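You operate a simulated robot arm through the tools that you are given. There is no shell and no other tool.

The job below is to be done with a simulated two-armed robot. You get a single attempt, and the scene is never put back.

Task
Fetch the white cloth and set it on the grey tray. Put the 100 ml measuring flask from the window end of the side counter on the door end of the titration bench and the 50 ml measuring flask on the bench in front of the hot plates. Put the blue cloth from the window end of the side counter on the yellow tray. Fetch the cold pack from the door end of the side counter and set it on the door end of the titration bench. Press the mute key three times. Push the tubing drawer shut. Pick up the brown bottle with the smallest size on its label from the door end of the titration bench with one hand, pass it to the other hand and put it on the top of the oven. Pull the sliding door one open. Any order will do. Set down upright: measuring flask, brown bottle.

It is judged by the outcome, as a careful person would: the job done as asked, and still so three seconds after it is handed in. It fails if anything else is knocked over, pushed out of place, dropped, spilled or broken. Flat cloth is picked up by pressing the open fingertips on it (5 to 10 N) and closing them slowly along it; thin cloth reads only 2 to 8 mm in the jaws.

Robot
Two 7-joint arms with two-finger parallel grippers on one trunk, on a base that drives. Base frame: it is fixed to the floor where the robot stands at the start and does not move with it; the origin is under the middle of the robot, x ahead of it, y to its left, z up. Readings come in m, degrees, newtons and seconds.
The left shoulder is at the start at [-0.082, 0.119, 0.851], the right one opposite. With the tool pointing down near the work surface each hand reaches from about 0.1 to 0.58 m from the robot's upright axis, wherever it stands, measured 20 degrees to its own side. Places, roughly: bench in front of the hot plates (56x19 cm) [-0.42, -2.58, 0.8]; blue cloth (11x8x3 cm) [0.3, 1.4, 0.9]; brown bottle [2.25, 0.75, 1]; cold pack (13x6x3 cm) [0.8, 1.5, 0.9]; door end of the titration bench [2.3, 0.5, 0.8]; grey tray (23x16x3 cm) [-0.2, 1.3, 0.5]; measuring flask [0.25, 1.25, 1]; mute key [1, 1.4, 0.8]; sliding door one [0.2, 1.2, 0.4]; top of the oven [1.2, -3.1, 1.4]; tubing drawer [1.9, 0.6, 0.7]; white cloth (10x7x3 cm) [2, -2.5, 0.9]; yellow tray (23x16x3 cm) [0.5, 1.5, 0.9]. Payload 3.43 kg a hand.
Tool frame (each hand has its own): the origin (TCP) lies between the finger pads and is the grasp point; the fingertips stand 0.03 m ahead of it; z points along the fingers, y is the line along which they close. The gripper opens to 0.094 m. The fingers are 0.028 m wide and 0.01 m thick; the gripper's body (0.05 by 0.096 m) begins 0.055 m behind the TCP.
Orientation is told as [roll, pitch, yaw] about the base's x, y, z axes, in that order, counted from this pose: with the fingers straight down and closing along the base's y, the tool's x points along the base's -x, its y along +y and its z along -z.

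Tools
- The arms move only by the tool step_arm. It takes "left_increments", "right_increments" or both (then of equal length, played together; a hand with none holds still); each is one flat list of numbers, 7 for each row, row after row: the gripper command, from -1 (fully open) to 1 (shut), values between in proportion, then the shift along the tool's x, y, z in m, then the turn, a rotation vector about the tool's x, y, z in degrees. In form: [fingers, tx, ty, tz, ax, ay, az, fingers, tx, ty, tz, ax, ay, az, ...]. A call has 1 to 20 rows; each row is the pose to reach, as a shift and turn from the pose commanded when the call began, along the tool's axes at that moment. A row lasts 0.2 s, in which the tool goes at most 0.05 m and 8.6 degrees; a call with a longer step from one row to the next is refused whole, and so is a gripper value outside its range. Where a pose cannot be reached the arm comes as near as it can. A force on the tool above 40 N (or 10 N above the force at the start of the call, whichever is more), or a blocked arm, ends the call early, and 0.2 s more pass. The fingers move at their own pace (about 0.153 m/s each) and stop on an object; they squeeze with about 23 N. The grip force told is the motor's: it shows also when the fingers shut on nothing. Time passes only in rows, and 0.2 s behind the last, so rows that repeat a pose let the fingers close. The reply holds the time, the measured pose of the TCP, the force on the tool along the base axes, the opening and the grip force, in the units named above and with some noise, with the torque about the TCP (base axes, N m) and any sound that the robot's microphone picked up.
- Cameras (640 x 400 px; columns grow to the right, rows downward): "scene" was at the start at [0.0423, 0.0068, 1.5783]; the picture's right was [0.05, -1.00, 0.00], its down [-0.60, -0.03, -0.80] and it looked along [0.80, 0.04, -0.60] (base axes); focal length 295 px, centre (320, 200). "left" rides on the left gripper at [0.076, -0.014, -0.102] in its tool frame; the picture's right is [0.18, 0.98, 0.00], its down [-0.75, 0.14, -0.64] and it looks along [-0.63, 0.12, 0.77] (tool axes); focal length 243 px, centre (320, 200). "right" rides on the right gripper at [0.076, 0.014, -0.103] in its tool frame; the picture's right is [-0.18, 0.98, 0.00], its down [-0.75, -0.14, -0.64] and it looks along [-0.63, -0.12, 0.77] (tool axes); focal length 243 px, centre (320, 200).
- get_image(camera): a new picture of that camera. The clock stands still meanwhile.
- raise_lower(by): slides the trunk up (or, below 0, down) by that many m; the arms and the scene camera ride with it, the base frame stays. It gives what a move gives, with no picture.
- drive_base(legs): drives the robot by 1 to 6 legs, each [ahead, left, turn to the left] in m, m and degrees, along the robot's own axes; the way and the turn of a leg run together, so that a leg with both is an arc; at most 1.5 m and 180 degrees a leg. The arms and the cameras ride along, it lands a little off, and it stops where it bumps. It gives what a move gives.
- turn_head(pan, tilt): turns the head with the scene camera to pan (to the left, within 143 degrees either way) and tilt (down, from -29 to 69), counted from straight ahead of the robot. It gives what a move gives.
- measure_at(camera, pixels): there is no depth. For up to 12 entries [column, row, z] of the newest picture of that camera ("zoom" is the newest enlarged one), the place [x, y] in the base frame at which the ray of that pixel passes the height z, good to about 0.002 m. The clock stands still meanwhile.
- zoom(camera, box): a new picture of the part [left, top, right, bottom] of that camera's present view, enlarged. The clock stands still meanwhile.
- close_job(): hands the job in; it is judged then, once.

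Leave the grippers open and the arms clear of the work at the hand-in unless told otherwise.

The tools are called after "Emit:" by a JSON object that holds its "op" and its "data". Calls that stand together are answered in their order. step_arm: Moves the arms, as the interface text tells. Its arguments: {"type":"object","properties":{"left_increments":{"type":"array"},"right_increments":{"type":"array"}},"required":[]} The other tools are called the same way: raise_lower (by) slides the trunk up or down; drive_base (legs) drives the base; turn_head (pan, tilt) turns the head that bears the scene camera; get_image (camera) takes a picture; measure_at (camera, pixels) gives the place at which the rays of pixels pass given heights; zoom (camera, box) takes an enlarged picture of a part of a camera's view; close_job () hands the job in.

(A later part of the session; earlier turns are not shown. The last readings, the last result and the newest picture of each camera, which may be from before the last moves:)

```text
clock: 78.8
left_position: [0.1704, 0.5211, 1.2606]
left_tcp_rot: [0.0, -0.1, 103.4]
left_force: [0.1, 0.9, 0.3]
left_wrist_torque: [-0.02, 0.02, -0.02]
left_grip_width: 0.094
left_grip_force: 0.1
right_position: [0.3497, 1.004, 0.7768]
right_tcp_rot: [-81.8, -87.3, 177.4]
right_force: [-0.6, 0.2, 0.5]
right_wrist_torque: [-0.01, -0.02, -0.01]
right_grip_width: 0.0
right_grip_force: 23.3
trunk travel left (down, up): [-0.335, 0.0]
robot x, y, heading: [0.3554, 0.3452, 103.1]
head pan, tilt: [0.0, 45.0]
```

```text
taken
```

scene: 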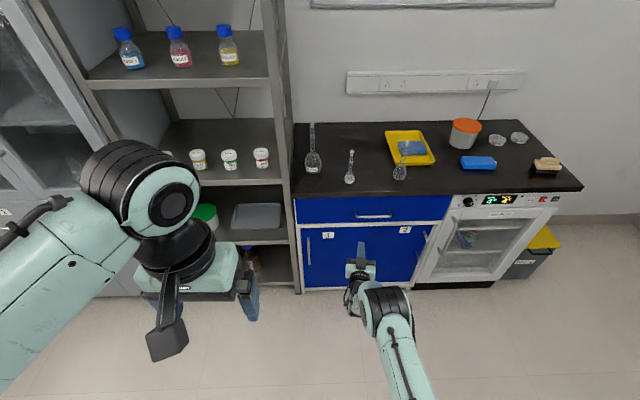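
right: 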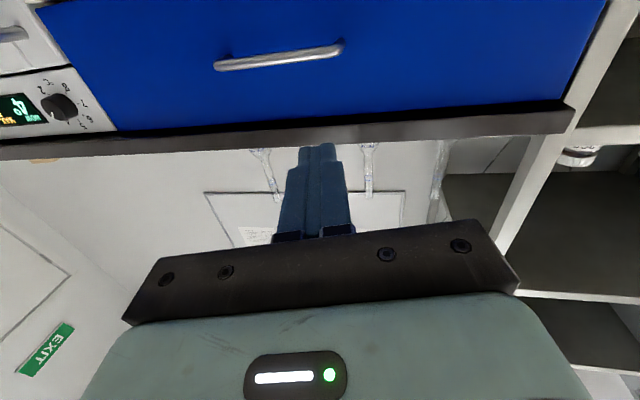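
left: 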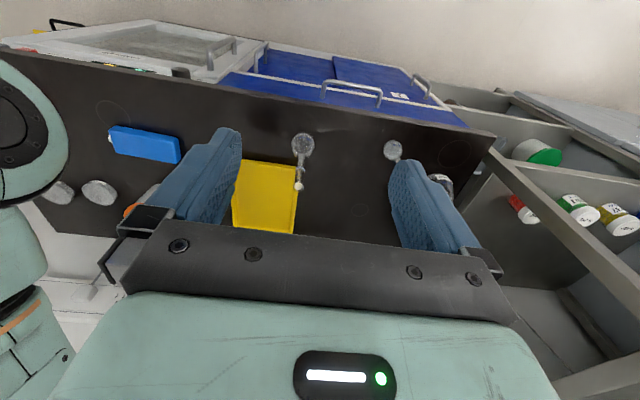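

Door one's handle is at about (308,250). I lower the trunk 0.25 m for reach and look with the wrist camera; first I zoom in and measure the handle.

Emit:
{"op": "zoom", "data": {"camera": "scene", "box": [280, 190, 440, 290]}}

Emit:
{"op": "measure_at", "data": {"camera": "scene", "pixels": [[309, 239, 0.6], [308, 263, 0.5], [308, 250, 0.55], [308, 250, 0.5], [305, 287, 0.05], [375, 216, 0.75]]}}

Emit:
{"op": "raise_lower", "data": {"by": -0.25}}

Emit:
{"op": "get_image", "data": {"camera": "right"}}

Emit:
{"op": "get_image", "data": {"camera": "scene"}}

```text
4.00 times, centred on (360, 240) of scene
```

zoom: 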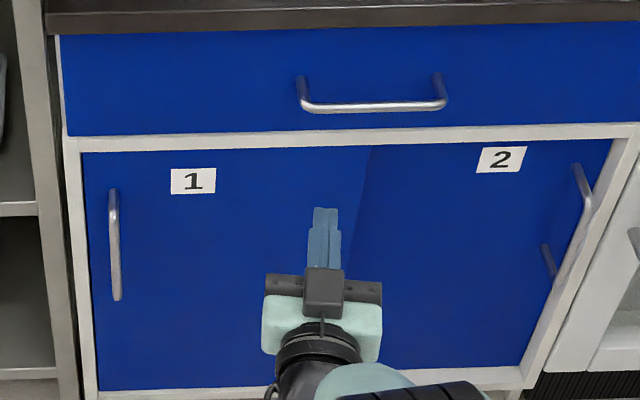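

```text
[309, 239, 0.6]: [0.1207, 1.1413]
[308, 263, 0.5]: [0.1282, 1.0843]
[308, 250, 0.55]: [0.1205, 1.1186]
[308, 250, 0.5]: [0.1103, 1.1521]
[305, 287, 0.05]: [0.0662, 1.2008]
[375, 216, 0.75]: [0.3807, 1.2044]
```

```text
clock: 81.4
left_position: [0.1704, 0.5212, 1.011]
left_tcp_rot: [0.0, -0.1, 103.3]
left_force: [-0.6, -0.4, 0.0]
left_wrist_torque: [0.01, 0.05, 0.04]
left_grip_width: 0.0941
left_grip_force: 0.1
right_position: [0.3492, 1.0041, 0.5293]
right_tcp_rot: [-82.8, -87.3, 178.5]
right_force: [-0.1, 0.9, -0.6]
right_wrist_torque: [-0.02, -0.02, -0.02]
right_grip_width: 0.0
right_grip_force: 22.8
trunk travel left (down, up): [-0.085, 0.25]
robot x, y, heading: [0.3579, 0.3453, 103.3]
head pan, tilt: [0.0, 45.0]
```

```text
taken
```

right: 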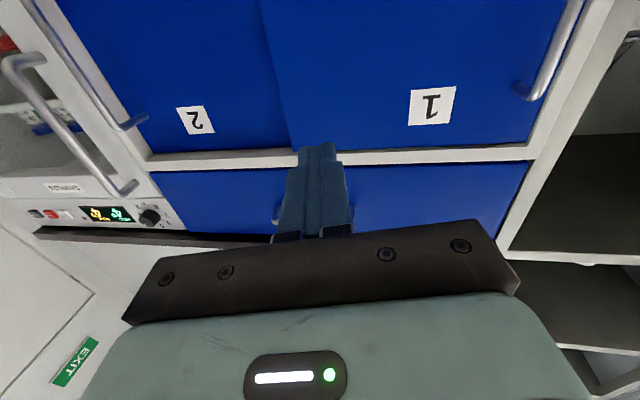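

```text
taken
```

scene: 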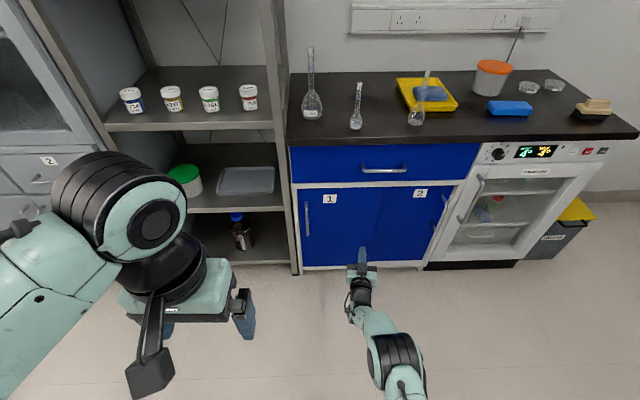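

I triangulate the handle's upper end: scene (307,203) and right view (520,92).

Emit:
{"op": "measure_at", "data": {"camera": "scene", "pixels": [[307, 203, 0.65], [307, 203, 0.6], [307, 203, 0.55], [307, 203, 0.5], [307, 235, 0.5], [307, 235, 0.45], [307, 235, 0.4]]}}

Emit:
{"op": "measure_at", "data": {"camera": "right", "pixels": [[522, 93, 0.55], [522, 93, 0.5], [522, 93, 0.48], [522, 93, 0.52], [565, 20, 0.4], [565, 20, 0.42]]}}

```text
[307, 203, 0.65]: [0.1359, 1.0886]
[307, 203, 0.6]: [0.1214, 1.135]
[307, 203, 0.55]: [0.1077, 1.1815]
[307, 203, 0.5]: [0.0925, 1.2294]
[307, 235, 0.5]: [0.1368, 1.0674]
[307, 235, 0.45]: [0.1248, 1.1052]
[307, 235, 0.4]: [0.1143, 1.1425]
```

```text
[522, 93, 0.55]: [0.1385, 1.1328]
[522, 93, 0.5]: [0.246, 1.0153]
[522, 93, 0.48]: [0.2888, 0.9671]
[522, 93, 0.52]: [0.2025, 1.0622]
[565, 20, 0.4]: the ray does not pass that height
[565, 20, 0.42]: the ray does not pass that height
```

The handle spans about z 0.39–0.565 at t ≈ 0.40 along the counter, n ≈ 1.10 deep. I straighten the heading by 1.1°, move the base left 0.18 m and lower 4 cm so the right hand faces it.

Emit:
{"op": "drive_base", "data": {"legs": [[0, 0, 1.1], [0, 0.18, 0]]}}

Emit:
{"op": "raise_lower", "data": {"by": -0.04}}

Emit:
{"op": "step_arm", "data": {"right_increments": [0, 0, 0, 0, 0, 0, 0, 0, 0, 0, 0, 0, 0, 0]}}

Emit:
{"op": "get_image", "data": {"camera": "right"}}

Emit:
{"op": "get_image", "data": {"camera": "scene"}}

```text
clock: 84.0
left_position: [-0.0095, 0.4723, 1.0093]
left_tcp_rot: [0.0, 0.0, 104.5]
left_force: [0.7, 0.5, -0.9]
left_wrist_torque: [0.0, 0.01, -0.01]
left_grip_width: 0.0941
left_grip_force: 0.1
right_position: [0.1598, 0.9579, 0.5276]
right_tcp_rot: [-81.8, -87.3, 178.7]
right_force: [-0.1, 0.1, -0.3]
right_wrist_torque: [-0.04, 0.01, 0.02]
right_grip_width: 0.0
right_grip_force: 22.9
trunk travel left (down, up): [-0.085, 0.25]
robot x, y, heading: [0.1828, 0.3027, 104.6]
head pan, tilt: [0.0, 45.0]
```

```text
clock: 84.8
left_position: [-0.0085, 0.4721, 0.9701]
left_tcp_rot: [0.0, -0.1, 104.6]
left_force: [-0.1, 0.3, 0.1]
left_wrist_torque: [0.0, -0.01, 0.01]
left_grip_width: 0.0939
left_grip_force: 0.1
right_position: [0.1606, 0.9583, 0.4875]
right_tcp_rot: [-82.7, -87.3, 179.8]
right_force: [-0.2, 0.3, 0.2]
right_wrist_torque: [0.05, -0.05, -0.02]
right_grip_width: 0.0001
right_grip_force: 22.9
trunk travel left (down, up): [-0.045, 0.29]
robot x, y, heading: [0.1813, 0.3041, 104.9]
head pan, tilt: [0.0, 45.0]
```

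```text
clock: 85.4
left_position: [-0.0098, 0.4712, 0.9708]
left_tcp_rot: [0.0, 0.0, 104.5]
left_force: [-0.1, 0.0, 0.3]
left_wrist_torque: [0.0, 0.02, -0.01]
left_grip_width: 0.094
left_grip_force: 0.0
right_position: [0.16, 0.9577, 0.4875]
right_tcp_rot: [-81.6, -87.2, 178.6]
right_force: [-0.1, 0.8, 0.1]
right_wrist_torque: [0.03, -0.03, 0.04]
right_grip_width: 0.0468
right_grip_force: 0.1
trunk travel left (down, up): [-0.045, 0.29]
robot x, y, heading: [0.1782, 0.3006, 104.7]
head pan, tilt: [0.0, 45.0]
```

```text
taken
```

right: 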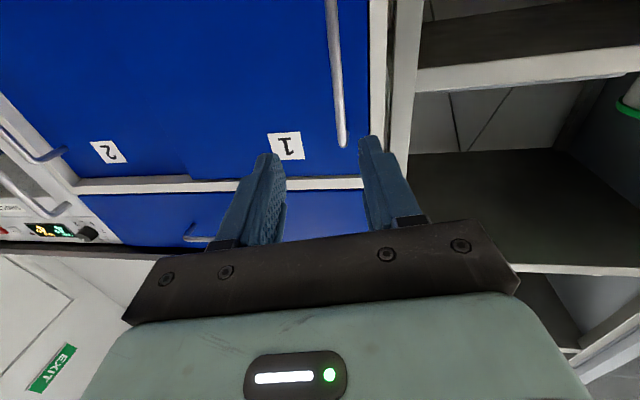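

```text
taken
```

scene: 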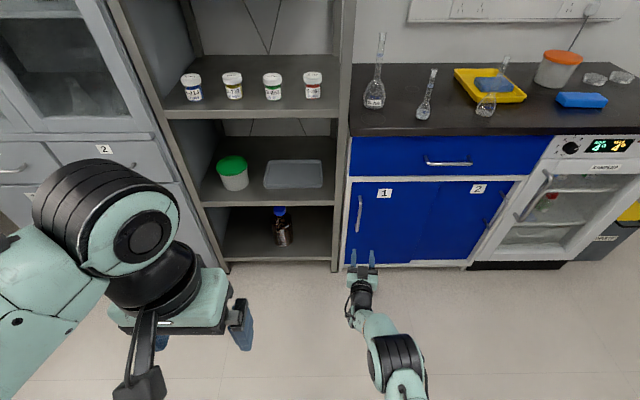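

In the right view the bar runs from (335,0) to (342,145), a little left of the tool axis. I measure it.

Emit:
{"op": "measure_at", "data": {"camera": "right", "pixels": [[342, 143, 0.56], [342, 143, 0.57], [342, 143, 0.58], [342, 143, 0.55], [339, 110, 0.51], [339, 110, 0.52], [320, 110, 0.52], [338, 90, 0.49], [338, 90, 0.5]]}}

Emit:
{"op": "measure_at", "data": {"camera": "scene", "pixels": [[360, 198, 0.57], [360, 198, 0.55], [360, 198, 0.53], [358, 232, 0.4], [358, 232, 0.38], [358, 232, 0.36]]}}

Emit:
{"op": "zoom", "data": {"camera": "scene", "box": [320, 170, 440, 290]}}

```text
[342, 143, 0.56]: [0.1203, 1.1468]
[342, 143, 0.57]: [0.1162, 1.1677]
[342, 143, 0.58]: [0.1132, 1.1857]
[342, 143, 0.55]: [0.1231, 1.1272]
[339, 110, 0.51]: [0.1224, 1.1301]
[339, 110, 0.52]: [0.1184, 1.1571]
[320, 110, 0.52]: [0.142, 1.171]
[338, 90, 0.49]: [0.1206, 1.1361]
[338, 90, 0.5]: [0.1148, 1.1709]
```

```text
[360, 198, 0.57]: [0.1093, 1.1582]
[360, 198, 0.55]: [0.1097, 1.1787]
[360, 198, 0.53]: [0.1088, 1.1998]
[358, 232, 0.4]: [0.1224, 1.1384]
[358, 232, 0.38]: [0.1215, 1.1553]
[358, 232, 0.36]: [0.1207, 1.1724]
```

```text
3.33 times, centred on (380, 230) of scene
```

zoom: 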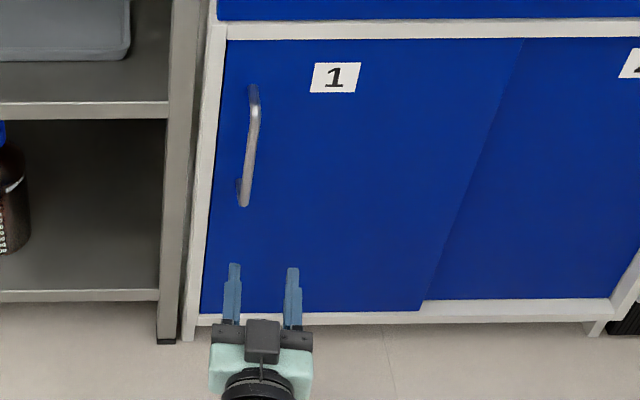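

The tool actually points about 95°, so I compute along that: I shift 2.8 cm left and advance 12 cm, then look.

Emit:
{"op": "step_arm", "data": {"right_increments": [0, 0, 0.014, 0.03, 0, 0, 0, 0, 0, 0.028, 0.06, 0, 0, 0, 0, 0, 0.028, 0.09, 0, 0, 0, 0, 0, 0.028, 0.12, 0, 0, 0, 0, 0, 0.028, 0.12, 0, 0, 0]}}

Emit:
{"op": "get_image", "data": {"camera": "right"}}

Emit:
{"op": "zoom", "data": {"camera": "scene", "box": [320, 170, 440, 290]}}

```text
clock: 86.6
left_position: [-0.009, 0.472, 0.9704]
left_tcp_rot: [0.0, 0.0, 104.5]
left_force: [0.2, -0.3, -0.5]
left_wrist_torque: [0.0, 0.02, 0.01]
left_grip_width: 0.094
left_grip_force: 0.1
right_position: [0.1269, 1.0092, 0.5053]
right_tcp_rot: [-80.5, -87.4, 177.4]
right_force: [0.3, 1.1, 0.7]
right_wrist_torque: [0.0, 0.0, 0.04]
right_grip_width: 0.0468
right_grip_force: 0.1
right hand out of reach, approached as far as the arm can: row 2, 3, 4, 5
trunk travel left (down, up): [-0.045, 0.29]
robot x, y, heading: [0.1831, 0.297, 104.1]
head pan, tilt: [0.0, 45.0]
```

```text
taken
```

right: 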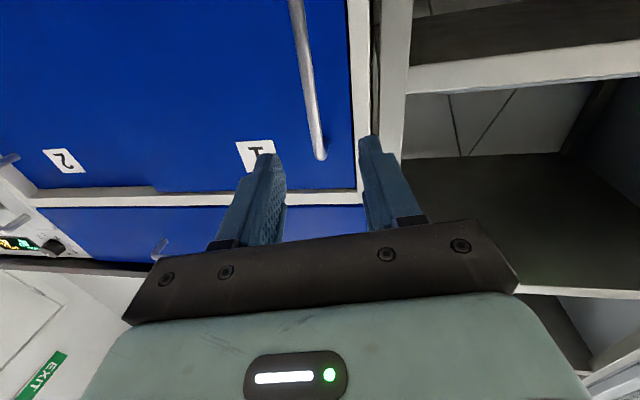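

```text
3.33 times, centred on (380, 230) of scene
```

zoom: 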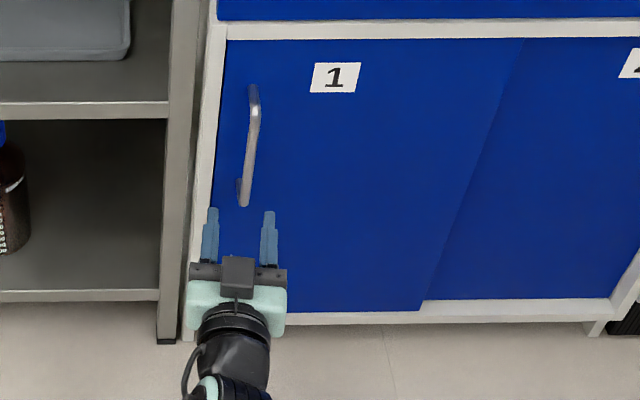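

The arm is at full stretch, so I let the base do the approach: right 2.5 cm, then ahead 9 cm.

Emit:
{"op": "drive_base", "data": {"legs": [[0, -0.025, 0], [0.09, 0, 0]]}}

Emit:
{"op": "get_image", "data": {"camera": "right"}}

Emit:
{"op": "zoom", "data": {"camera": "scene", "box": [320, 170, 440, 290]}}

```text
clock: 88.2
left_position: [-0.0075, 0.5652, 0.9684]
left_tcp_rot: [-0.1, 0.0, 104.5]
left_force: [0.2, -0.2, 1.1]
left_wrist_torque: [-0.01, -0.02, -0.01]
left_grip_width: 0.0943
left_grip_force: 0.0
right_position: [0.127, 1.1034, 0.5059]
right_tcp_rot: [-81.0, -87.4, 177.9]
right_force: [0.1, -0.2, -0.7]
right_wrist_torque: [0.02, 0.01, 0.01]
right_grip_width: 0.0468
right_grip_force: 0.1
trunk travel left (down, up): [-0.045, 0.29]
robot x, y, heading: [0.1848, 0.3938, 104.4]
head pan, tilt: [0.0, 45.0]
```

```text
taken
```

right: 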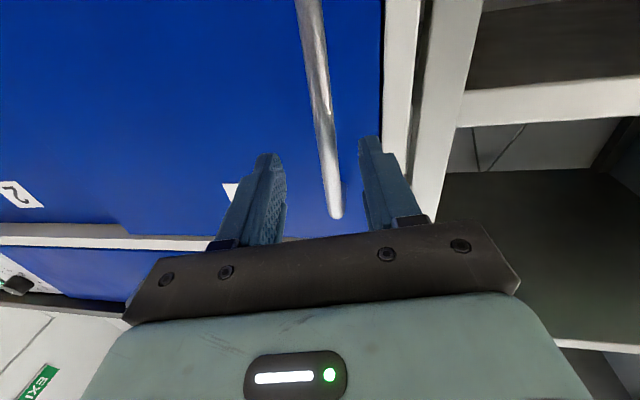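

```text
3.33 times, centred on (380, 230) of scene
```

zoom: 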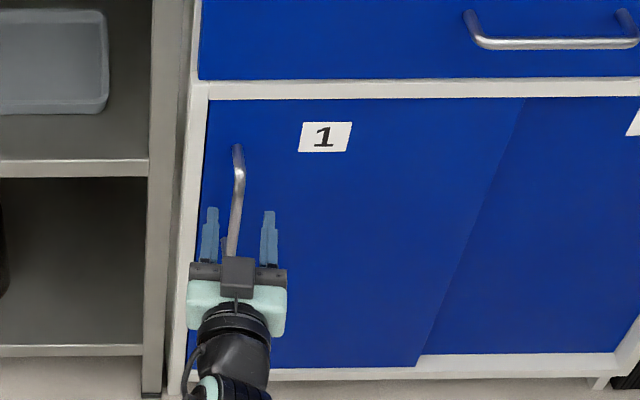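

The bar is nicely between the fingers. I drive another 4 cm ahead.

Emit:
{"op": "drive_base", "data": {"legs": [[0.04, 0, 0]]}}

Emit:
{"op": "get_image", "data": {"camera": "right"}}

```text
clock: 89.2
left_position: [-0.0179, 0.6043, 0.9691]
left_tcp_rot: [0.0, 0.0, 104.7]
left_force: [-0.4, -0.3, 0.5]
left_wrist_torque: [-0.03, -0.05, 0.01]
left_grip_width: 0.094
left_grip_force: 0.0
right_position: [0.1169, 1.1398, 0.5051]
right_tcp_rot: [-89.7, -87.5, -173.4]
right_force: [0.5, -2.0, 1.5]
right_wrist_torque: [0.06, 0.03, 0.11]
right_grip_width: 0.0468
right_grip_force: 0.0
trunk travel left (down, up): [-0.045, 0.29]
robot x, y, heading: [0.1771, 0.433, 104.4]
head pan, tilt: [0.0, 45.0]
stopped in leg 1: the force on the tool passed its limit at 130 N (the readings are from after the stop); the commanded pose is now the measured one
```

```text
taken
```

right: 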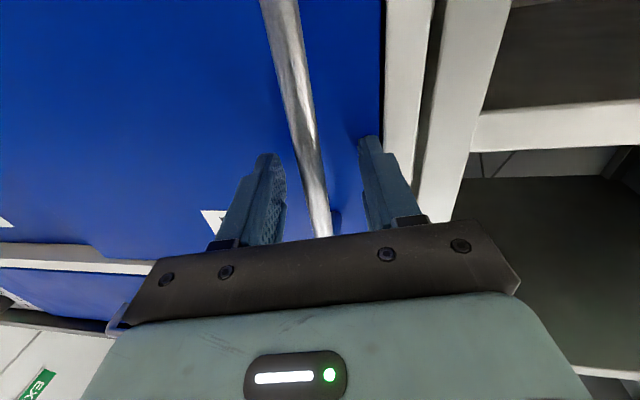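

The tips touched the door face (now released). I back off 5 mm with the arm and close on the bar.

Emit:
{"op": "step_arm", "data": {"right_increments": [0, 0, 0, -0.005, 0, 0, 0, 0.5, 0, 0, -0.005, 0, 0, 0, 1, 0, 0, -0.005, 0, 0, 0, 1, 0, 0, -0.005, 0, 0, 0]}}

Emit:
{"op": "get_image", "data": {"camera": "right"}}

```text
clock: 90.2
left_position: [-0.0175, 0.604, 0.9698]
left_tcp_rot: [0.1, 0.0, 104.6]
left_force: [0.5, -0.4, 0.4]
left_wrist_torque: [0.0, 0.0, 0.01]
left_grip_width: 0.0938
left_grip_force: 0.0
right_position: [0.1185, 1.136, 0.5031]
right_tcp_rot: [-90.8, -87.6, -172.5]
right_force: [10.2, 0.7, 1.0]
right_wrist_torque: [-0.09, 1.16, 0.0]
right_grip_width: 0.0169
right_grip_force: 45.0
trunk travel left (down, up): [-0.045, 0.29]
robot x, y, heading: [0.1722, 0.4322, 104.6]
head pan, tilt: [0.0, 45.0]
```

```text
taken
```

right: 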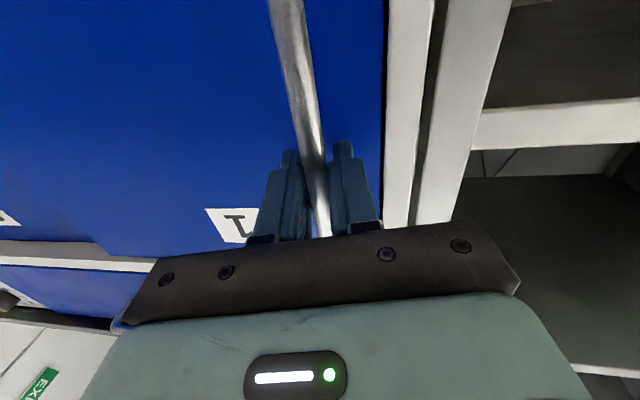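

The bar is gripped (17 mm). I slide the door toward the right (door 2's side) with the arm, slowly.

Emit:
{"op": "step_arm", "data": {"right_increments": [1, 0, -0.015, 0.002, 0, 0, 0, 1, 0, -0.03, 0.0045, 0, 0, 0, 1, 0, -0.045, 0.007, 0, 0, 0, 1, 0, -0.06, 0.009, 0, 0, 0, 1, 0, -0.08, 0.012, 0, 0, 0, 1, 0, -0.1, 0.015, 0, 0, 0]}}

Emit:
{"op": "get_image", "data": {"camera": "scene"}}

```text
clock: 91.6
left_position: [-0.0169, 0.6046, 0.969]
left_tcp_rot: [0.0, 0.0, 104.6]
left_force: [0.3, 0.6, 0.3]
left_wrist_torque: [-0.03, -0.02, 0.02]
left_grip_width: 0.094
left_grip_force: 0.1
right_position: [0.2145, 1.1681, 0.5031]
right_tcp_rot: [-81.7, -87.4, 178.4]
right_force: [9.4, -29.2, -10.1]
right_wrist_torque: [0.42, 1.06, -0.01]
right_grip_width: 0.0169
right_grip_force: 45.2
right hand out of reach, approached as far as the arm can: row 1, 2, 3, 4, 5, 6
trunk travel left (down, up): [-0.045, 0.29]
robot x, y, heading: [0.1747, 0.4368, 104.3]
head pan, tilt: [0.0, 45.0]
```

```text
taken
```

scene: 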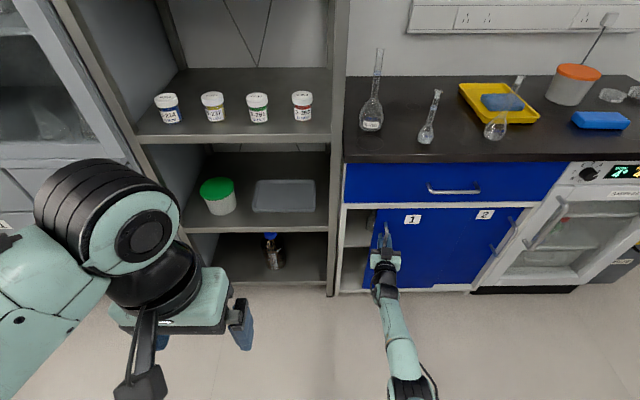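

The door slid about 10 cm; the hand is pressing a bit into the door. I ease back 7 mm, then keep sliding it by driving the base sideways.

Emit:
{"op": "step_arm", "data": {"right_increments": [1, 0, 0, -0.004, 0, 0, 0, 1, 0, 0, -0.007, 0, 0, 0]}}

Emit:
{"op": "drive_base", "data": {"legs": [[0, -0.12, 0]]}}

```text
clock: 92.2
left_position: [-0.017, 0.6034, 0.9695]
left_tcp_rot: [0.0, 0.0, 104.7]
left_force: [0.2, 0.7, 0.9]
left_wrist_torque: [-0.04, 0.02, -0.03]
left_grip_width: 0.0942
left_grip_force: 0.1
right_position: [0.2127, 1.1667, 0.5035]
right_tcp_rot: [-84.6, -87.4, -178.4]
right_force: [8.6, -25.3, -10.3]
right_wrist_torque: [-0.95, 0.89, -0.03]
right_grip_width: 0.0168
right_grip_force: 45.0
right hand out of reach, approached as far as the arm can: row 1, 2
trunk travel left (down, up): [-0.045, 0.29]
robot x, y, heading: [0.1718, 0.4311, 104.5]
head pan, tilt: [0.0, 45.0]
```

```text
clock: 93.9
left_position: [0.0997, 0.6363, 0.9697]
left_tcp_rot: [-0.1, 0.1, 104.7]
left_force: [-0.1, -0.7, -0.1]
left_wrist_torque: [0.0, 0.02, 0.02]
left_grip_width: 0.0942
left_grip_force: 0.0
right_position: [0.3286, 1.1979, 0.5022]
right_tcp_rot: [-85.9, -87.5, -177.1]
right_force: [1.5, -0.5, -15.9]
right_wrist_torque: [0.1, 1.05, 0.01]
right_grip_width: 0.0171
right_grip_force: 45.2
trunk travel left (down, up): [-0.045, 0.29]
robot x, y, heading: [0.2921, 0.4628, 104.8]
head pan, tilt: [0.0, 45.0]
```

Now about 22 cm open. I look at how much more it can go.

Emit:
{"op": "get_image", "data": {"camera": "scene"}}

Emit:
{"op": "get_image", "data": {"camera": "right"}}

```text
taken
```

scene: 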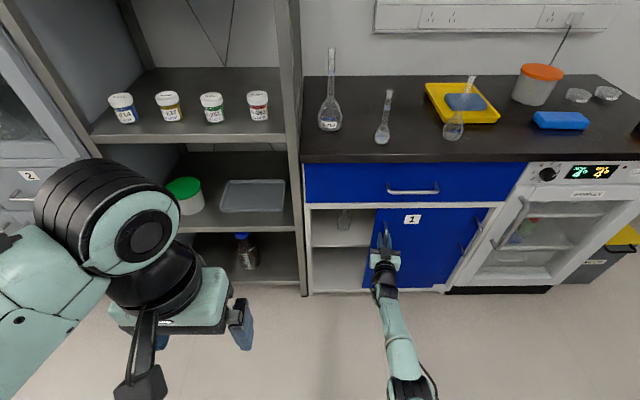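

```text
taken
```

right: 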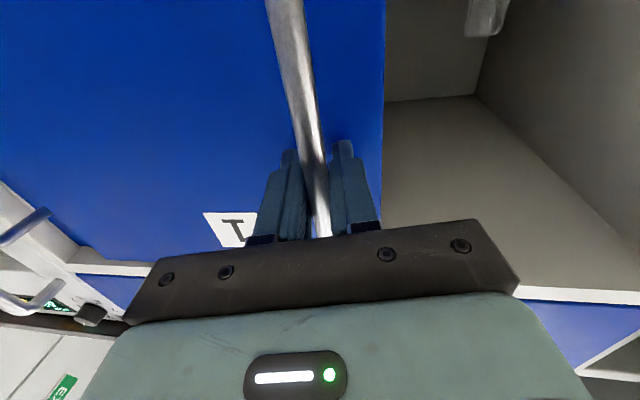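

The door is nearly against the far end. I nudge it a few centimetres more, stopping on resistance.

Emit:
{"op": "step_arm", "data": {"right_increments": [1, 0, -0.01, 0.0, 0, 0, 0, 1, 0, -0.02, 0.001, 0, 0, 0, 1, 0, -0.03, 0.002, 0, 0, 0, 1, 0, -0.04, 0.003, 0, 0, 0, 1, 0, -0.05, 0.004, 0, 0, 0]}}

Emit:
{"op": "get_image", "data": {"camera": "scene"}}

```text
clock: 94.6
left_position: [0.0986, 0.6347, 0.9697]
left_tcp_rot: [0.0, 0.0, 104.9]
left_force: [-0.5, -0.1, 0.0]
left_wrist_torque: [-0.01, 0.02, -0.06]
left_grip_width: 0.0939
left_grip_force: 0.1
right_position: [0.3338, 1.2004, 0.5039]
right_tcp_rot: [-85.6, -87.7, -176.0]
right_force: [-4.7, 4.7, -3.2]
right_wrist_torque: [-0.32, 1.1, -0.01]
right_grip_width: 0.0172
right_grip_force: 45.0
trunk travel left (down, up): [-0.045, 0.29]
robot x, y, heading: [0.2919, 0.4645, 104.8]
head pan, tilt: [0.0, 45.0]
stopped in row 3 (right hand): the force on the tool passed its limit at 46 N (the readings are from after the stop); the commanded pose is now the measured one
```

```text
taken
```

scene: 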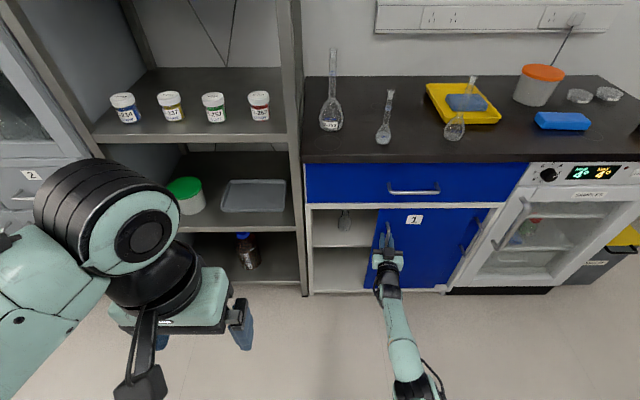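

The door has hit its end stop: fully open. I release and draw straight back, then back the base off.

Emit:
{"op": "step_arm", "data": {"right_increments": [0, 0, 0, 0, 0, 0, 0, 0, 0, 0, 0, 0, 0, 0, 0, 0, 0, -0.03, 0, 0, 0, 0, 0, 0, -0.07, 0, 0, 0, 0, 0, 0, -0.1, 0, 0, 0]}}

Emit:
{"op": "drive_base", "data": {"legs": [[-0.15, 0, 0]]}}

Emit:
{"op": "get_image", "data": {"camera": "scene"}}

```text
clock: 95.8
left_position: [0.0969, 0.6333, 0.9694]
left_tcp_rot: [0.0, 0.0, 104.9]
left_force: [-0.1, 0.7, -0.7]
left_wrist_torque: [-0.03, -0.02, 0.02]
left_grip_width: 0.0939
left_grip_force: 0.0
right_position: [0.3329, 1.1782, 0.462]
right_tcp_rot: [-87.9, -87.3, -173.8]
right_force: [-0.7, 0.3, 0.8]
right_wrist_torque: [-0.02, 0.03, 0.02]
right_grip_width: 0.0469
right_grip_force: 0.1
right hand out of reach, approached as far as the arm can: row 3, 4, 5
trunk travel left (down, up): [-0.045, 0.29]
robot x, y, heading: [0.2911, 0.4639, 104.9]
head pan, tilt: [0.0, 45.0]
```

```text
clock: 97.2
left_position: [0.1365, 0.4886, 0.969]
left_tcp_rot: [0.0, 0.0, 104.9]
left_force: [0.4, -0.5, 0.2]
left_wrist_torque: [0.03, 0.02, -0.02]
left_grip_width: 0.0941
left_grip_force: 0.1
right_position: [0.3703, 1.0324, 0.4629]
right_tcp_rot: [-89.0, -87.2, -172.8]
right_force: [0.3, -1.1, -0.4]
right_wrist_torque: [-0.02, 0.01, -0.01]
right_grip_width: 0.0471
right_grip_force: 0.0
trunk travel left (down, up): [-0.045, 0.29]
robot x, y, heading: [0.3283, 0.32, 104.8]
head pan, tilt: [0.0, 45.0]
```

```text
taken
```

scene: 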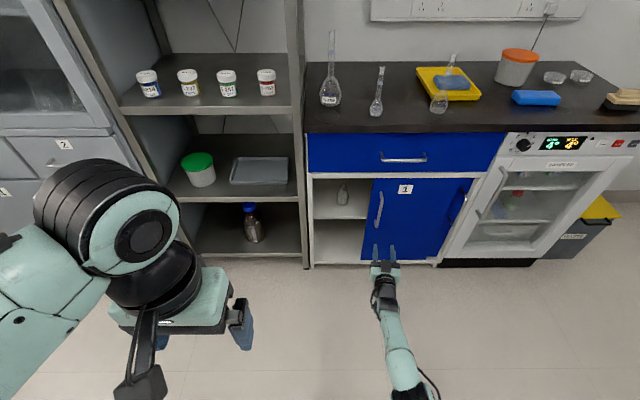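

Door one is open. I raise the trunk and swing the right hand back to pointing down, up high.

Emit:
{"op": "raise_lower", "data": {"by": 0.29}}

Emit:
{"op": "step_arm", "data": {"right_increments": [-1, -0.03, 0, -0.01, 0, 8, 0, -1, -0.07, 0, -0.02, 0, 16, 0, -1, -0.11, 0, -0.03, 0, 24, 0, -1, -0.15, 0, -0.04, 0, 32, 0, -1, -0.19, 0, -0.05, 0, 40, 0, -1, -0.23, 0, -0.06, 0, 48, 0, -1, -0.27, 0, -0.07, 0, 56, 0, -1, -0.31, 0, -0.08, 0, 64, 0, -1, -0.35, 0, -0.09, 0, 72, 0, -1, -0.39, 0, -0.1, 0, 80, 0, -1, -0.42, 0, -0.1, 0, 87, 0, -1, -0.45, 0, -0.1, 0, 87, 0, -1, -0.45, 0, -0.1, 0, 87, 0]}}

Emit:
{"op": "turn_head", "data": {"pan": 0, "tilt": 45}}

Emit:
{"op": "get_image", "data": {"camera": "scene"}}

```text
clock: 100.1
left_position: [0.1368, 0.4877, 1.2609]
left_tcp_rot: [-0.1, 0.1, 104.9]
left_force: [-0.2, -0.3, 0.0]
left_wrist_torque: [0.03, 0.02, 0.0]
left_grip_width: 0.0939
left_grip_force: 0.1
right_position: [0.3534, 1.1012, 0.8283]
right_tcp_rot: [-157.9, -84.4, -104.0]
right_force: [-0.4, -0.4, 0.8]
right_wrist_torque: [0.0, 0.01, -0.01]
right_grip_width: 0.0472
right_grip_force: 0.0
trunk travel left (down, up): [-0.335, 0.0]
robot x, y, heading: [0.3279, 0.3188, 104.7]
head pan, tilt: [0.0, 45.0]
```

```text
clock: 102.9
left_position: [0.1355, 0.4888, 1.2599]
left_tcp_rot: [0.0, 0.0, 104.9]
left_force: [-0.8, -0.4, 0.3]
left_wrist_torque: [0.01, -0.02, 0.03]
left_grip_width: 0.094
left_grip_force: 0.1
right_position: [0.382, 0.8823, 1.1961]
right_tcp_rot: [-2.1, -8.2, 98.2]
right_force: [0.6, 0.9, 0.4]
right_wrist_torque: [0.0, 0.0, -0.01]
right_grip_width: 0.0941
right_grip_force: 0.1
right hand out of reach, approached as far as the arm can: row 1, 2, 3, 4, 5, 6, 7, 8, 9, 10, 11, 12, 13
trunk travel left (down, up): [-0.335, 0.0]
robot x, y, heading: [0.3312, 0.3206, 105.0]
head pan, tilt: [0.0, 45.0]
```

```text
clock: 103.5
left_position: [0.1369, 0.4886, 1.2591]
left_tcp_rot: [0.1, 0.0, 105.0]
left_force: [-0.4, 0.2, -1.0]
left_wrist_torque: [0.0, -0.03, -0.01]
left_grip_width: 0.0938
left_grip_force: 0.0
right_position: [0.3831, 0.882, 1.1964]
right_tcp_rot: [-2.1, -8.2, 98.2]
right_force: [0.6, 0.1, -0.4]
right_wrist_torque: [-0.02, -0.02, 0.04]
right_grip_width: 0.0939
right_grip_force: 0.0
trunk travel left (down, up): [-0.335, 0.0]
robot x, y, heading: [0.329, 0.3194, 104.6]
head pan, tilt: [0.0, 45.0]
```

```text
taken
```

scene: 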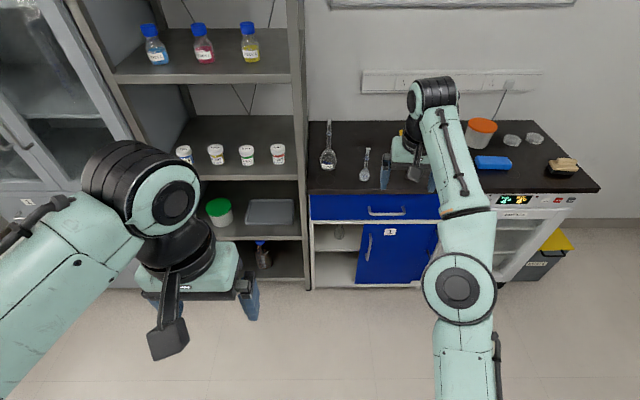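

The door is open and the right hand is up. I straighten the right tool, then drive right and ahead to stand between the 100 ml flask and the cold pack.

Emit:
{"op": "step_arm", "data": {"right_increments": [-1, 0.02, 0, 0, -1, 4, -3, -1, 0.05, 0, 0, -2.1, 8.2, -6.4, -1, 0.05, 0, 0, -2.1, 8.2, -6.4]}}

Emit:
{"op": "drive_base", "data": {"legs": [[0, -0.53, 0], [0.48, 0, 0]]}}

Emit:
{"op": "get_image", "data": {"camera": "scene"}}

Emit:
{"op": "get_image", "data": {"camera": "left"}}

Emit:
{"op": "get_image", "data": {"camera": "right"}}

```text
clock: 104.3
left_position: [0.1357, 0.4894, 1.2596]
left_tcp_rot: [0.0, 0.1, 105.0]
left_force: [0.0, 0.3, 0.0]
left_wrist_torque: [0.0, -0.03, -0.01]
left_grip_width: 0.0941
left_grip_force: 0.0
right_position: [0.393, 0.8362, 1.1905]
right_tcp_rot: [-0.4, 0.3, 104.5]
right_force: [0.3, 0.9, 0.0]
right_wrist_torque: [0.0, 0.04, 0.01]
right_grip_width: 0.0939
right_grip_force: 0.1
trunk travel left (down, up): [-0.335, 0.0]
robot x, y, heading: [0.3284, 0.3161, 105.0]
head pan, tilt: [0.0, 45.0]
```

```text
clock: 111.9
left_position: [0.5374, 1.0914, 1.2591]
left_tcp_rot: [0.0, 0.0, 104.3]
left_force: [-0.1, -0.7, 0.4]
left_wrist_torque: [0.03, 0.01, 0.03]
left_grip_width: 0.0939
left_grip_force: 0.1
right_position: [0.7986, 1.4363, 1.1895]
right_tcp_rot: [-0.5, 0.1, 103.9]
right_force: [0.3, -0.1, 0.6]
right_wrist_torque: [0.02, 0.0, -0.02]
right_grip_width: 0.0936
right_grip_force: 0.1
trunk travel left (down, up): [-0.335, 0.0]
robot x, y, heading: [0.7249, 0.9218, 104.3]
head pan, tilt: [0.0, 45.0]
```

```text
taken
```

scene: 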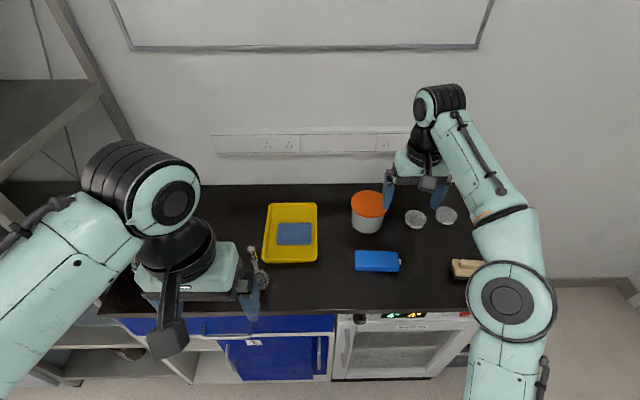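

```text
taken
```

left: 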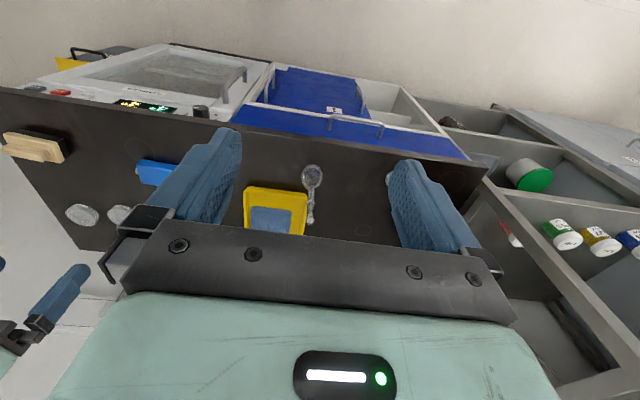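

```text
taken
```

right: 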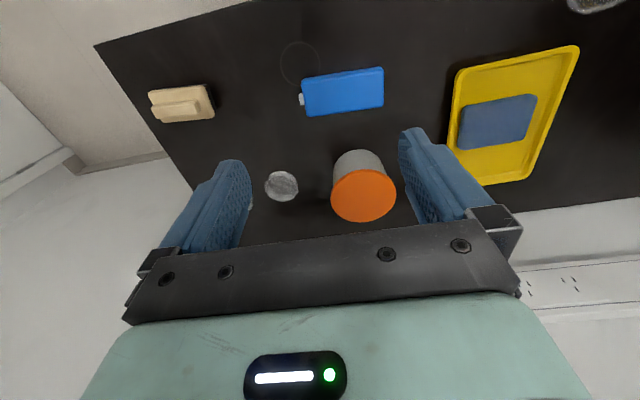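

The cold pack is at (344,90) in the right view, the 100 ml flask at (311,175) in the left view. I measure both.

Emit:
{"op": "measure_at", "data": {"camera": "right", "pixels": [[303, 78, 0.91], [382, 67, 0.91], [384, 101, 0.91], [308, 116, 0.91]]}}

Emit:
{"op": "zoom", "data": {"camera": "left", "box": [240, 130, 400, 230]}}

Emit:
{"op": "measure_at", "data": {"camera": "left", "pixels": [[311, 175, 0.9], [311, 175, 0.88], [310, 221, 1.06], [310, 221, 1.04], [310, 221, 1.08]]}}

Emit:
{"op": "zoom", "data": {"camera": "scene", "box": [200, 190, 420, 328]}}

Emit:
{"op": "measure_at", "data": {"camera": "scene", "pixels": [[355, 250, 0.91], [398, 252, 0.91], [399, 270, 0.91], [355, 269, 0.91], [254, 248, 1.06], [254, 248, 1.04], [254, 248, 1.08]]}}

```text
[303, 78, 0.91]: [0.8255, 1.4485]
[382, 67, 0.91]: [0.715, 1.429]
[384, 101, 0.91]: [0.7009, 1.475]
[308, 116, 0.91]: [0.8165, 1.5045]
```

```text
4.00 times, centred on (320, 180) of left
```

zoom: 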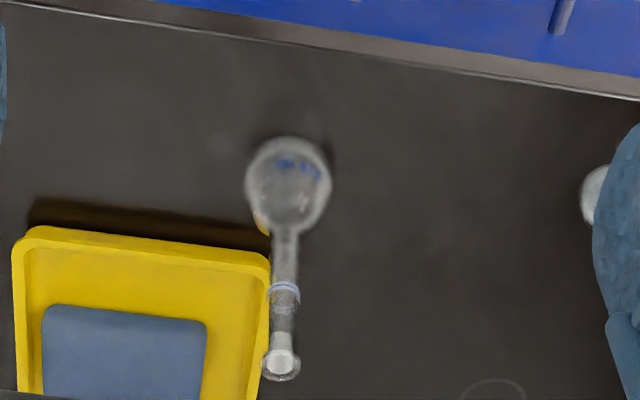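

```text
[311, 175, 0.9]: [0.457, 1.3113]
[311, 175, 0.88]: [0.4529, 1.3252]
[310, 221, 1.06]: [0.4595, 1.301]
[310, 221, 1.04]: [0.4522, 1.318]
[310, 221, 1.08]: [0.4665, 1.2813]
```

```text
2.90 times, centred on (310, 259) of scene
```

zoom: 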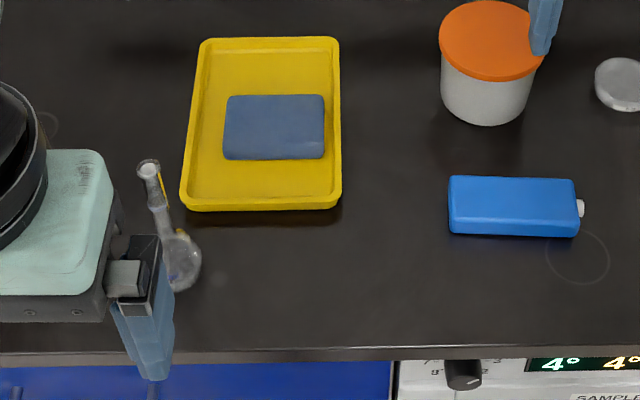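

```text
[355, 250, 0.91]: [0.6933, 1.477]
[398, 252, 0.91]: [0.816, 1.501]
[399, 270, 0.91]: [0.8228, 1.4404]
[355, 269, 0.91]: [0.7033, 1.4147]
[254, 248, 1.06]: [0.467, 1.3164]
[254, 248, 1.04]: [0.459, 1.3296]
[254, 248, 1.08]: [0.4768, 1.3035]
```

The flask stands at (0.453,1.322) with its top near z = 1.04; the cold pack is centred at (0.762,1.461), long axis about 12°. I lower the right hand over the pack, turning the wrist 92° so it closes across the 6 cm side.

Emit:
{"op": "step_arm", "data": {"right_increments": [-1, 0, 0, 0.04, 0, 0, 8, -1, 0, 0, 0.08, 0, 0, 16, -1, 0, 0, 0.11, 0, 0, 24, -1, -0.005, 0.005, 0.12, 0, 0, 32, -1, -0.01, 0.01, 0.12, 0, 0, 40, -1, -0.015, 0.015, 0.12, 0, 0, 48, -1, -0.02, 0.02, 0.12, 0, 0, 56, -1, -0.025, 0.025, 0.12, 0, 0, 64, -1, -0.03, 0.03, 0.12, 0, 0, 72, -0.7, -0.033, 0.03, 0.12, 0, 0, 80, -0.7, -0.033, 0.03, 0.12, 0, 0, 88, -0.7, -0.033, 0.03, 0.12, 0, 0, 92, -0.7, -0.033, 0.03, 0.12, 0, 0, 92]}}

Emit:
{"op": "get_image", "data": {"camera": "right"}}

Emit:
{"op": "get_image", "data": {"camera": "scene"}}

```text
clock: 114.7
left_position: [0.5379, 1.0914, 1.259]
left_tcp_rot: [0.0, 0.0, 104.3]
left_force: [0.7, 0.4, 0.4]
left_wrist_torque: [0.0, 0.01, 0.04]
left_grip_width: 0.0941
left_grip_force: 0.0
right_position: [0.7612, 1.4601, 1.0695]
right_tcp_rot: [-0.1, -0.4, 11.9]
right_force: [0.7, -0.3, 0.4]
right_wrist_torque: [0.02, 0.0, -0.01]
right_grip_width: 0.0798
right_grip_force: 0.0
trunk travel left (down, up): [-0.335, 0.0]
robot x, y, heading: [0.7288, 0.9191, 104.1]
head pan, tilt: [0.0, 45.0]
```

```text
taken
```

right: 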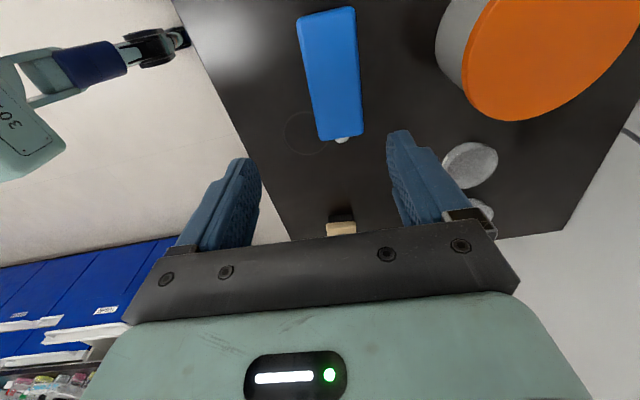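

```text
taken
```

scene: 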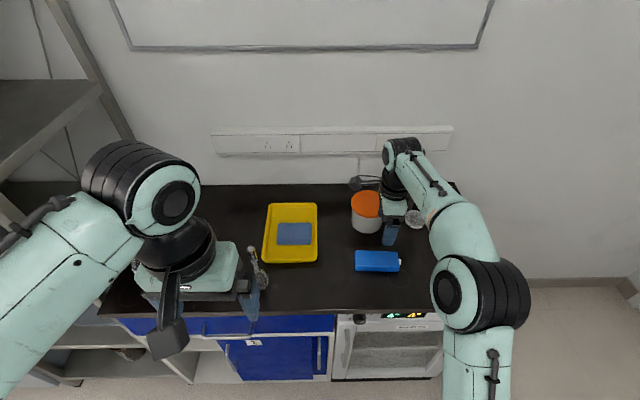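

I measure the pack's corners again from above it.

Emit:
{"op": "measure_at", "data": {"camera": "right", "pixels": [[296, 20, 0.91], [354, 7, 0.91], [362, 134, 0.91], [318, 141, 0.91], [440, 60, 0.88], [484, 5, 0.95]]}}

```text
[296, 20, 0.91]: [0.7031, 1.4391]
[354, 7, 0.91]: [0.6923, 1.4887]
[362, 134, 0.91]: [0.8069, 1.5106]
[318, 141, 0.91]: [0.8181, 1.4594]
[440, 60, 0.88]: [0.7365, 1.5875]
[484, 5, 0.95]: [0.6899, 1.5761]
```

Centre about (0.757,1.471). I nudge 1.1 cm toward the wall and lower to tips just above the pack.

Emit:
{"op": "step_arm", "data": {"right_increments": [-0.8, 0.002, 0.0116, 0.04, 0, 0, 1, -0.8, 0.002, 0.0116, 0.08, 0, 0, 1, -0.8, 0.002, 0.0116, 0.108, 0, 0, 1, -0.8, 0.002, 0.0116, 0.108, 0, 0, 1]}}

Emit:
{"op": "get_image", "data": {"camera": "right"}}

```text
clock: 115.7
left_position: [0.5372, 1.0915, 1.2598]
left_tcp_rot: [0.0, -0.1, 104.4]
left_force: [-0.3, 0.0, 0.4]
left_wrist_torque: [0.01, -0.02, -0.01]
left_grip_width: 0.094
left_grip_force: 0.1
right_position: [0.7569, 1.4708, 0.9625]
right_tcp_rot: [-0.1, -0.5, 10.8]
right_force: [-0.7, 0.5, -0.5]
right_wrist_torque: [0.02, 0.02, 0.01]
right_grip_width: 0.0847
right_grip_force: 0.0
trunk travel left (down, up): [-0.335, 0.0]
robot x, y, heading: [0.7283, 0.9194, 103.8]
head pan, tilt: [0.0, 45.0]
```

```text
taken
```

right: 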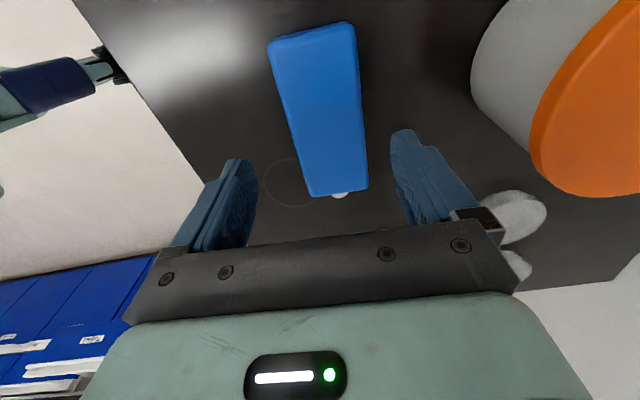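

Small correction again (5 mm, 8 mm), then down around the pack and close.

Emit:
{"op": "step_arm", "data": {"right_increments": [-0.8, 0.008, 0.005, 0.0, 0, 0, 0, -0.8, 0.008, 0.005, 0.025, 0, 0, 0, -0.8, 0.008, 0.005, 0.04, 0, 0, 0, -0.8, 0.008, 0.005, 0.047, 0, 0, 0, -0.3, 0.008, 0.005, 0.047, 0, 0, 0, 0.2, 0.008, 0.005, 0.047, 0, 0, 0, 1, 0.008, 0.005, 0.047, 0, 0, 0, 1, 0.008, 0.005, 0.047, 0, 0, 0]}}

Emit:
{"op": "get_image", "data": {"camera": "right"}}

```text
clock: 117.5
left_position: [0.5376, 1.0917, 1.2593]
left_tcp_rot: [0.0, -0.1, 104.4]
left_force: [-1.2, -0.2, 0.1]
left_wrist_torque: [0.0, 0.0, -0.07]
left_grip_width: 0.094
left_grip_force: 0.0
right_position: [0.75, 1.4727, 0.9143]
right_tcp_rot: [-0.1, -0.5, 10.8]
right_force: [-0.1, 0.6, 0.7]
right_wrist_torque: [-0.06, 0.09, -0.03]
right_grip_width: 0.0577
right_grip_force: 23.0
trunk travel left (down, up): [-0.335, 0.0]
robot x, y, heading: [0.7289, 0.918, 104.1]
head pan, tilt: [0.0, 45.0]
```

```text
taken
```

right: 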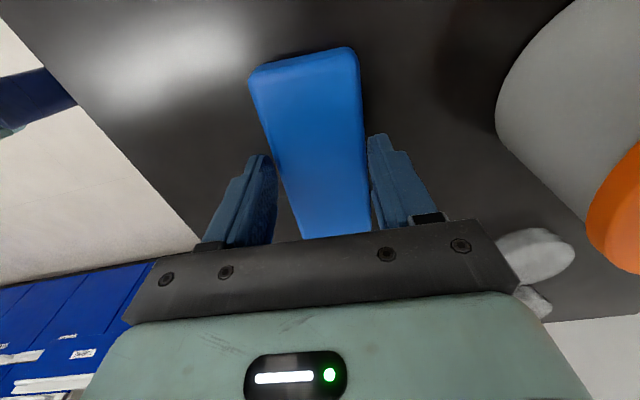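

The pack is held (58 mm). I lift it to about z 1.1, drawing it slightly toward me.

Emit:
{"op": "step_arm", "data": {"right_increments": [1, 0, 0, -0.02, 0, 0, 0, 1, 0, 0, -0.05, 0, 0, 0, 1, 0, -0.01, -0.09, 0, 0, 0, 1, 0, -0.03, -0.13, 0, 0, 0, 1, 0, -0.06, -0.17, 0, 0, 0, 1, 0, -0.09, -0.21, 0, 0, 0, 1, 0, -0.11, -0.23, 0, 0, 0]}}

Emit:
{"op": "get_image", "data": {"camera": "left"}}

Emit:
{"op": "get_image", "data": {"camera": "scene"}}

```text
clock: 119.1
left_position: [0.5381, 1.0911, 1.2595]
left_tcp_rot: [0.1, 0.0, 104.3]
left_force: [0.1, 0.1, -0.5]
left_wrist_torque: [-0.03, 0.0, -0.01]
left_grip_width: 0.094
left_grip_force: 0.0
right_position: [0.7686, 1.3664, 1.1468]
right_tcp_rot: [-0.1, -0.5, 10.7]
right_force: [-0.3, 0.2, -1.8]
right_wrist_torque: [0.02, 0.01, 0.03]
right_grip_width: 0.0576
right_grip_force: 23.1
trunk travel left (down, up): [-0.335, 0.0]
robot x, y, heading: [0.727, 0.9203, 103.9]
head pan, tilt: [0.0, 45.0]
```

```text
taken
```

left: 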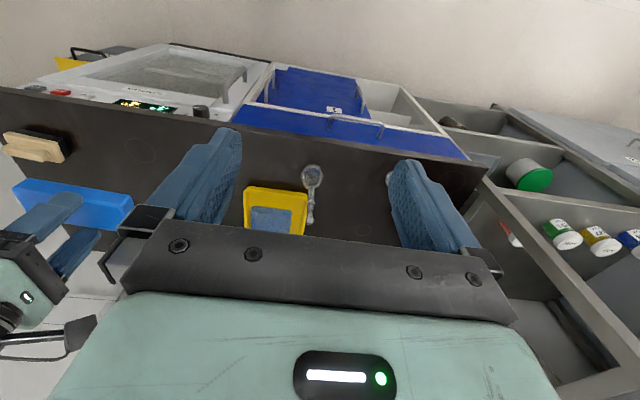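

```text
taken
```

scene: 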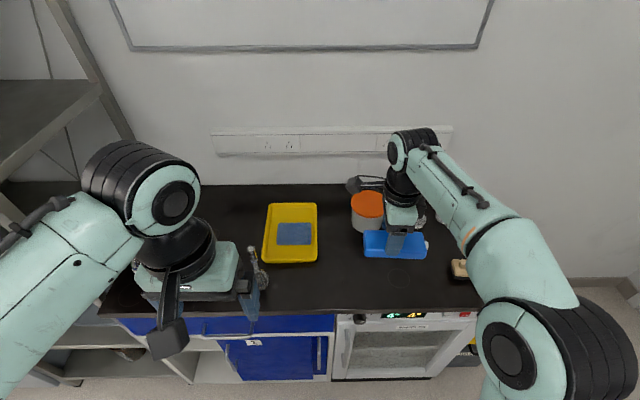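

The pack is up. Now the left hand goes over the 100 ml flask at about (0.453,1.322), tips at z ≈ 1.09 above its stopper.

Emit:
{"op": "step_arm", "data": {"left_increments": [-1, -0.04, 0.004, 0.02, 0, 0, 0, -1, -0.08, 0.008, 0.04, 0, 0, 0, -1, -0.12, 0.012, 0.06, 0, 0, 0, -1, -0.16, 0.017, 0.08, 0, 0, 0, -1, -0.19, 0.02, 0.1, 0, 0, 0, -1, -0.2, 0.025, 0.12, 0, 0, 0, -1, -0.2, 0.025, 0.13, 0, 0, 0]}}

Emit:
{"op": "get_image", "data": {"camera": "left"}}

Emit:
{"op": "zoom", "data": {"camera": "scene", "box": [180, 180, 340, 280]}}

```text
clock: 120.7
left_position: [0.4624, 1.2801, 1.13]
left_tcp_rot: [0.0, 0.0, 104.3]
left_force: [0.0, 0.7, 0.3]
left_wrist_torque: [-0.01, -0.02, -0.03]
left_grip_width: 0.094
left_grip_force: 0.1
right_position: [0.7687, 1.3675, 1.1464]
right_tcp_rot: [-0.2, -0.5, 11.0]
right_force: [-0.4, 0.5, -0.9]
right_wrist_torque: [-0.02, 0.01, 0.05]
right_grip_width: 0.0577
right_grip_force: 23.0
trunk travel left (down, up): [-0.335, 0.0]
robot x, y, heading: [0.7244, 0.9175, 104.1]
head pan, tilt: [0.0, 45.0]
```

```text
taken
```

left: 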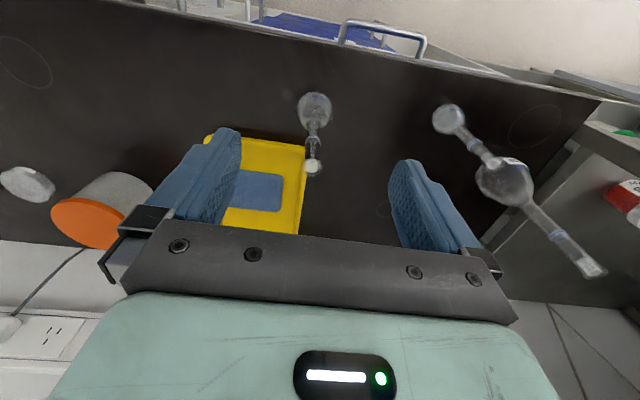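

```text
4.00 times, centred on (260, 230) of scene
```

zoom: 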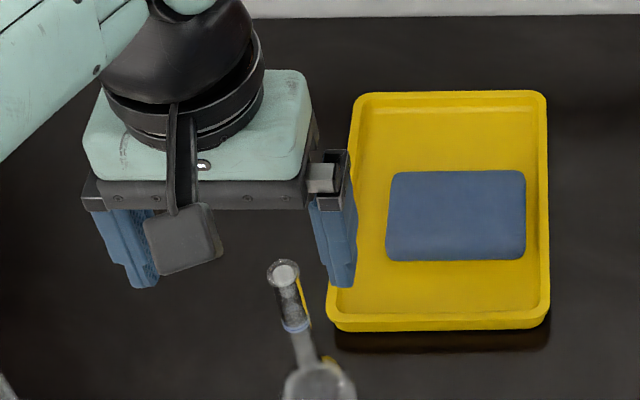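

The stopper is at (313,165) in the left view. I measure it against the scene view.

Emit:
{"op": "measure_at", "data": {"camera": "left", "pixels": [[313, 165, 1.04], [313, 165, 1.02], [313, 165, 1.06], [314, 105, 0.9]]}}

Emit:
{"op": "measure_at", "data": {"camera": "scene", "pixels": [[251, 248, 1.04], [251, 248, 1.02], [251, 248, 1.06]]}}

```text
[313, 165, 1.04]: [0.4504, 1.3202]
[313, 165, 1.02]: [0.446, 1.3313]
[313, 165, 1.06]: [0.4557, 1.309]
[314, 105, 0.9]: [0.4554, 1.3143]
```

```text
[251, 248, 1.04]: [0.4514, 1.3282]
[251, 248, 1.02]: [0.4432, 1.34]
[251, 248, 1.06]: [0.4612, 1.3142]
```

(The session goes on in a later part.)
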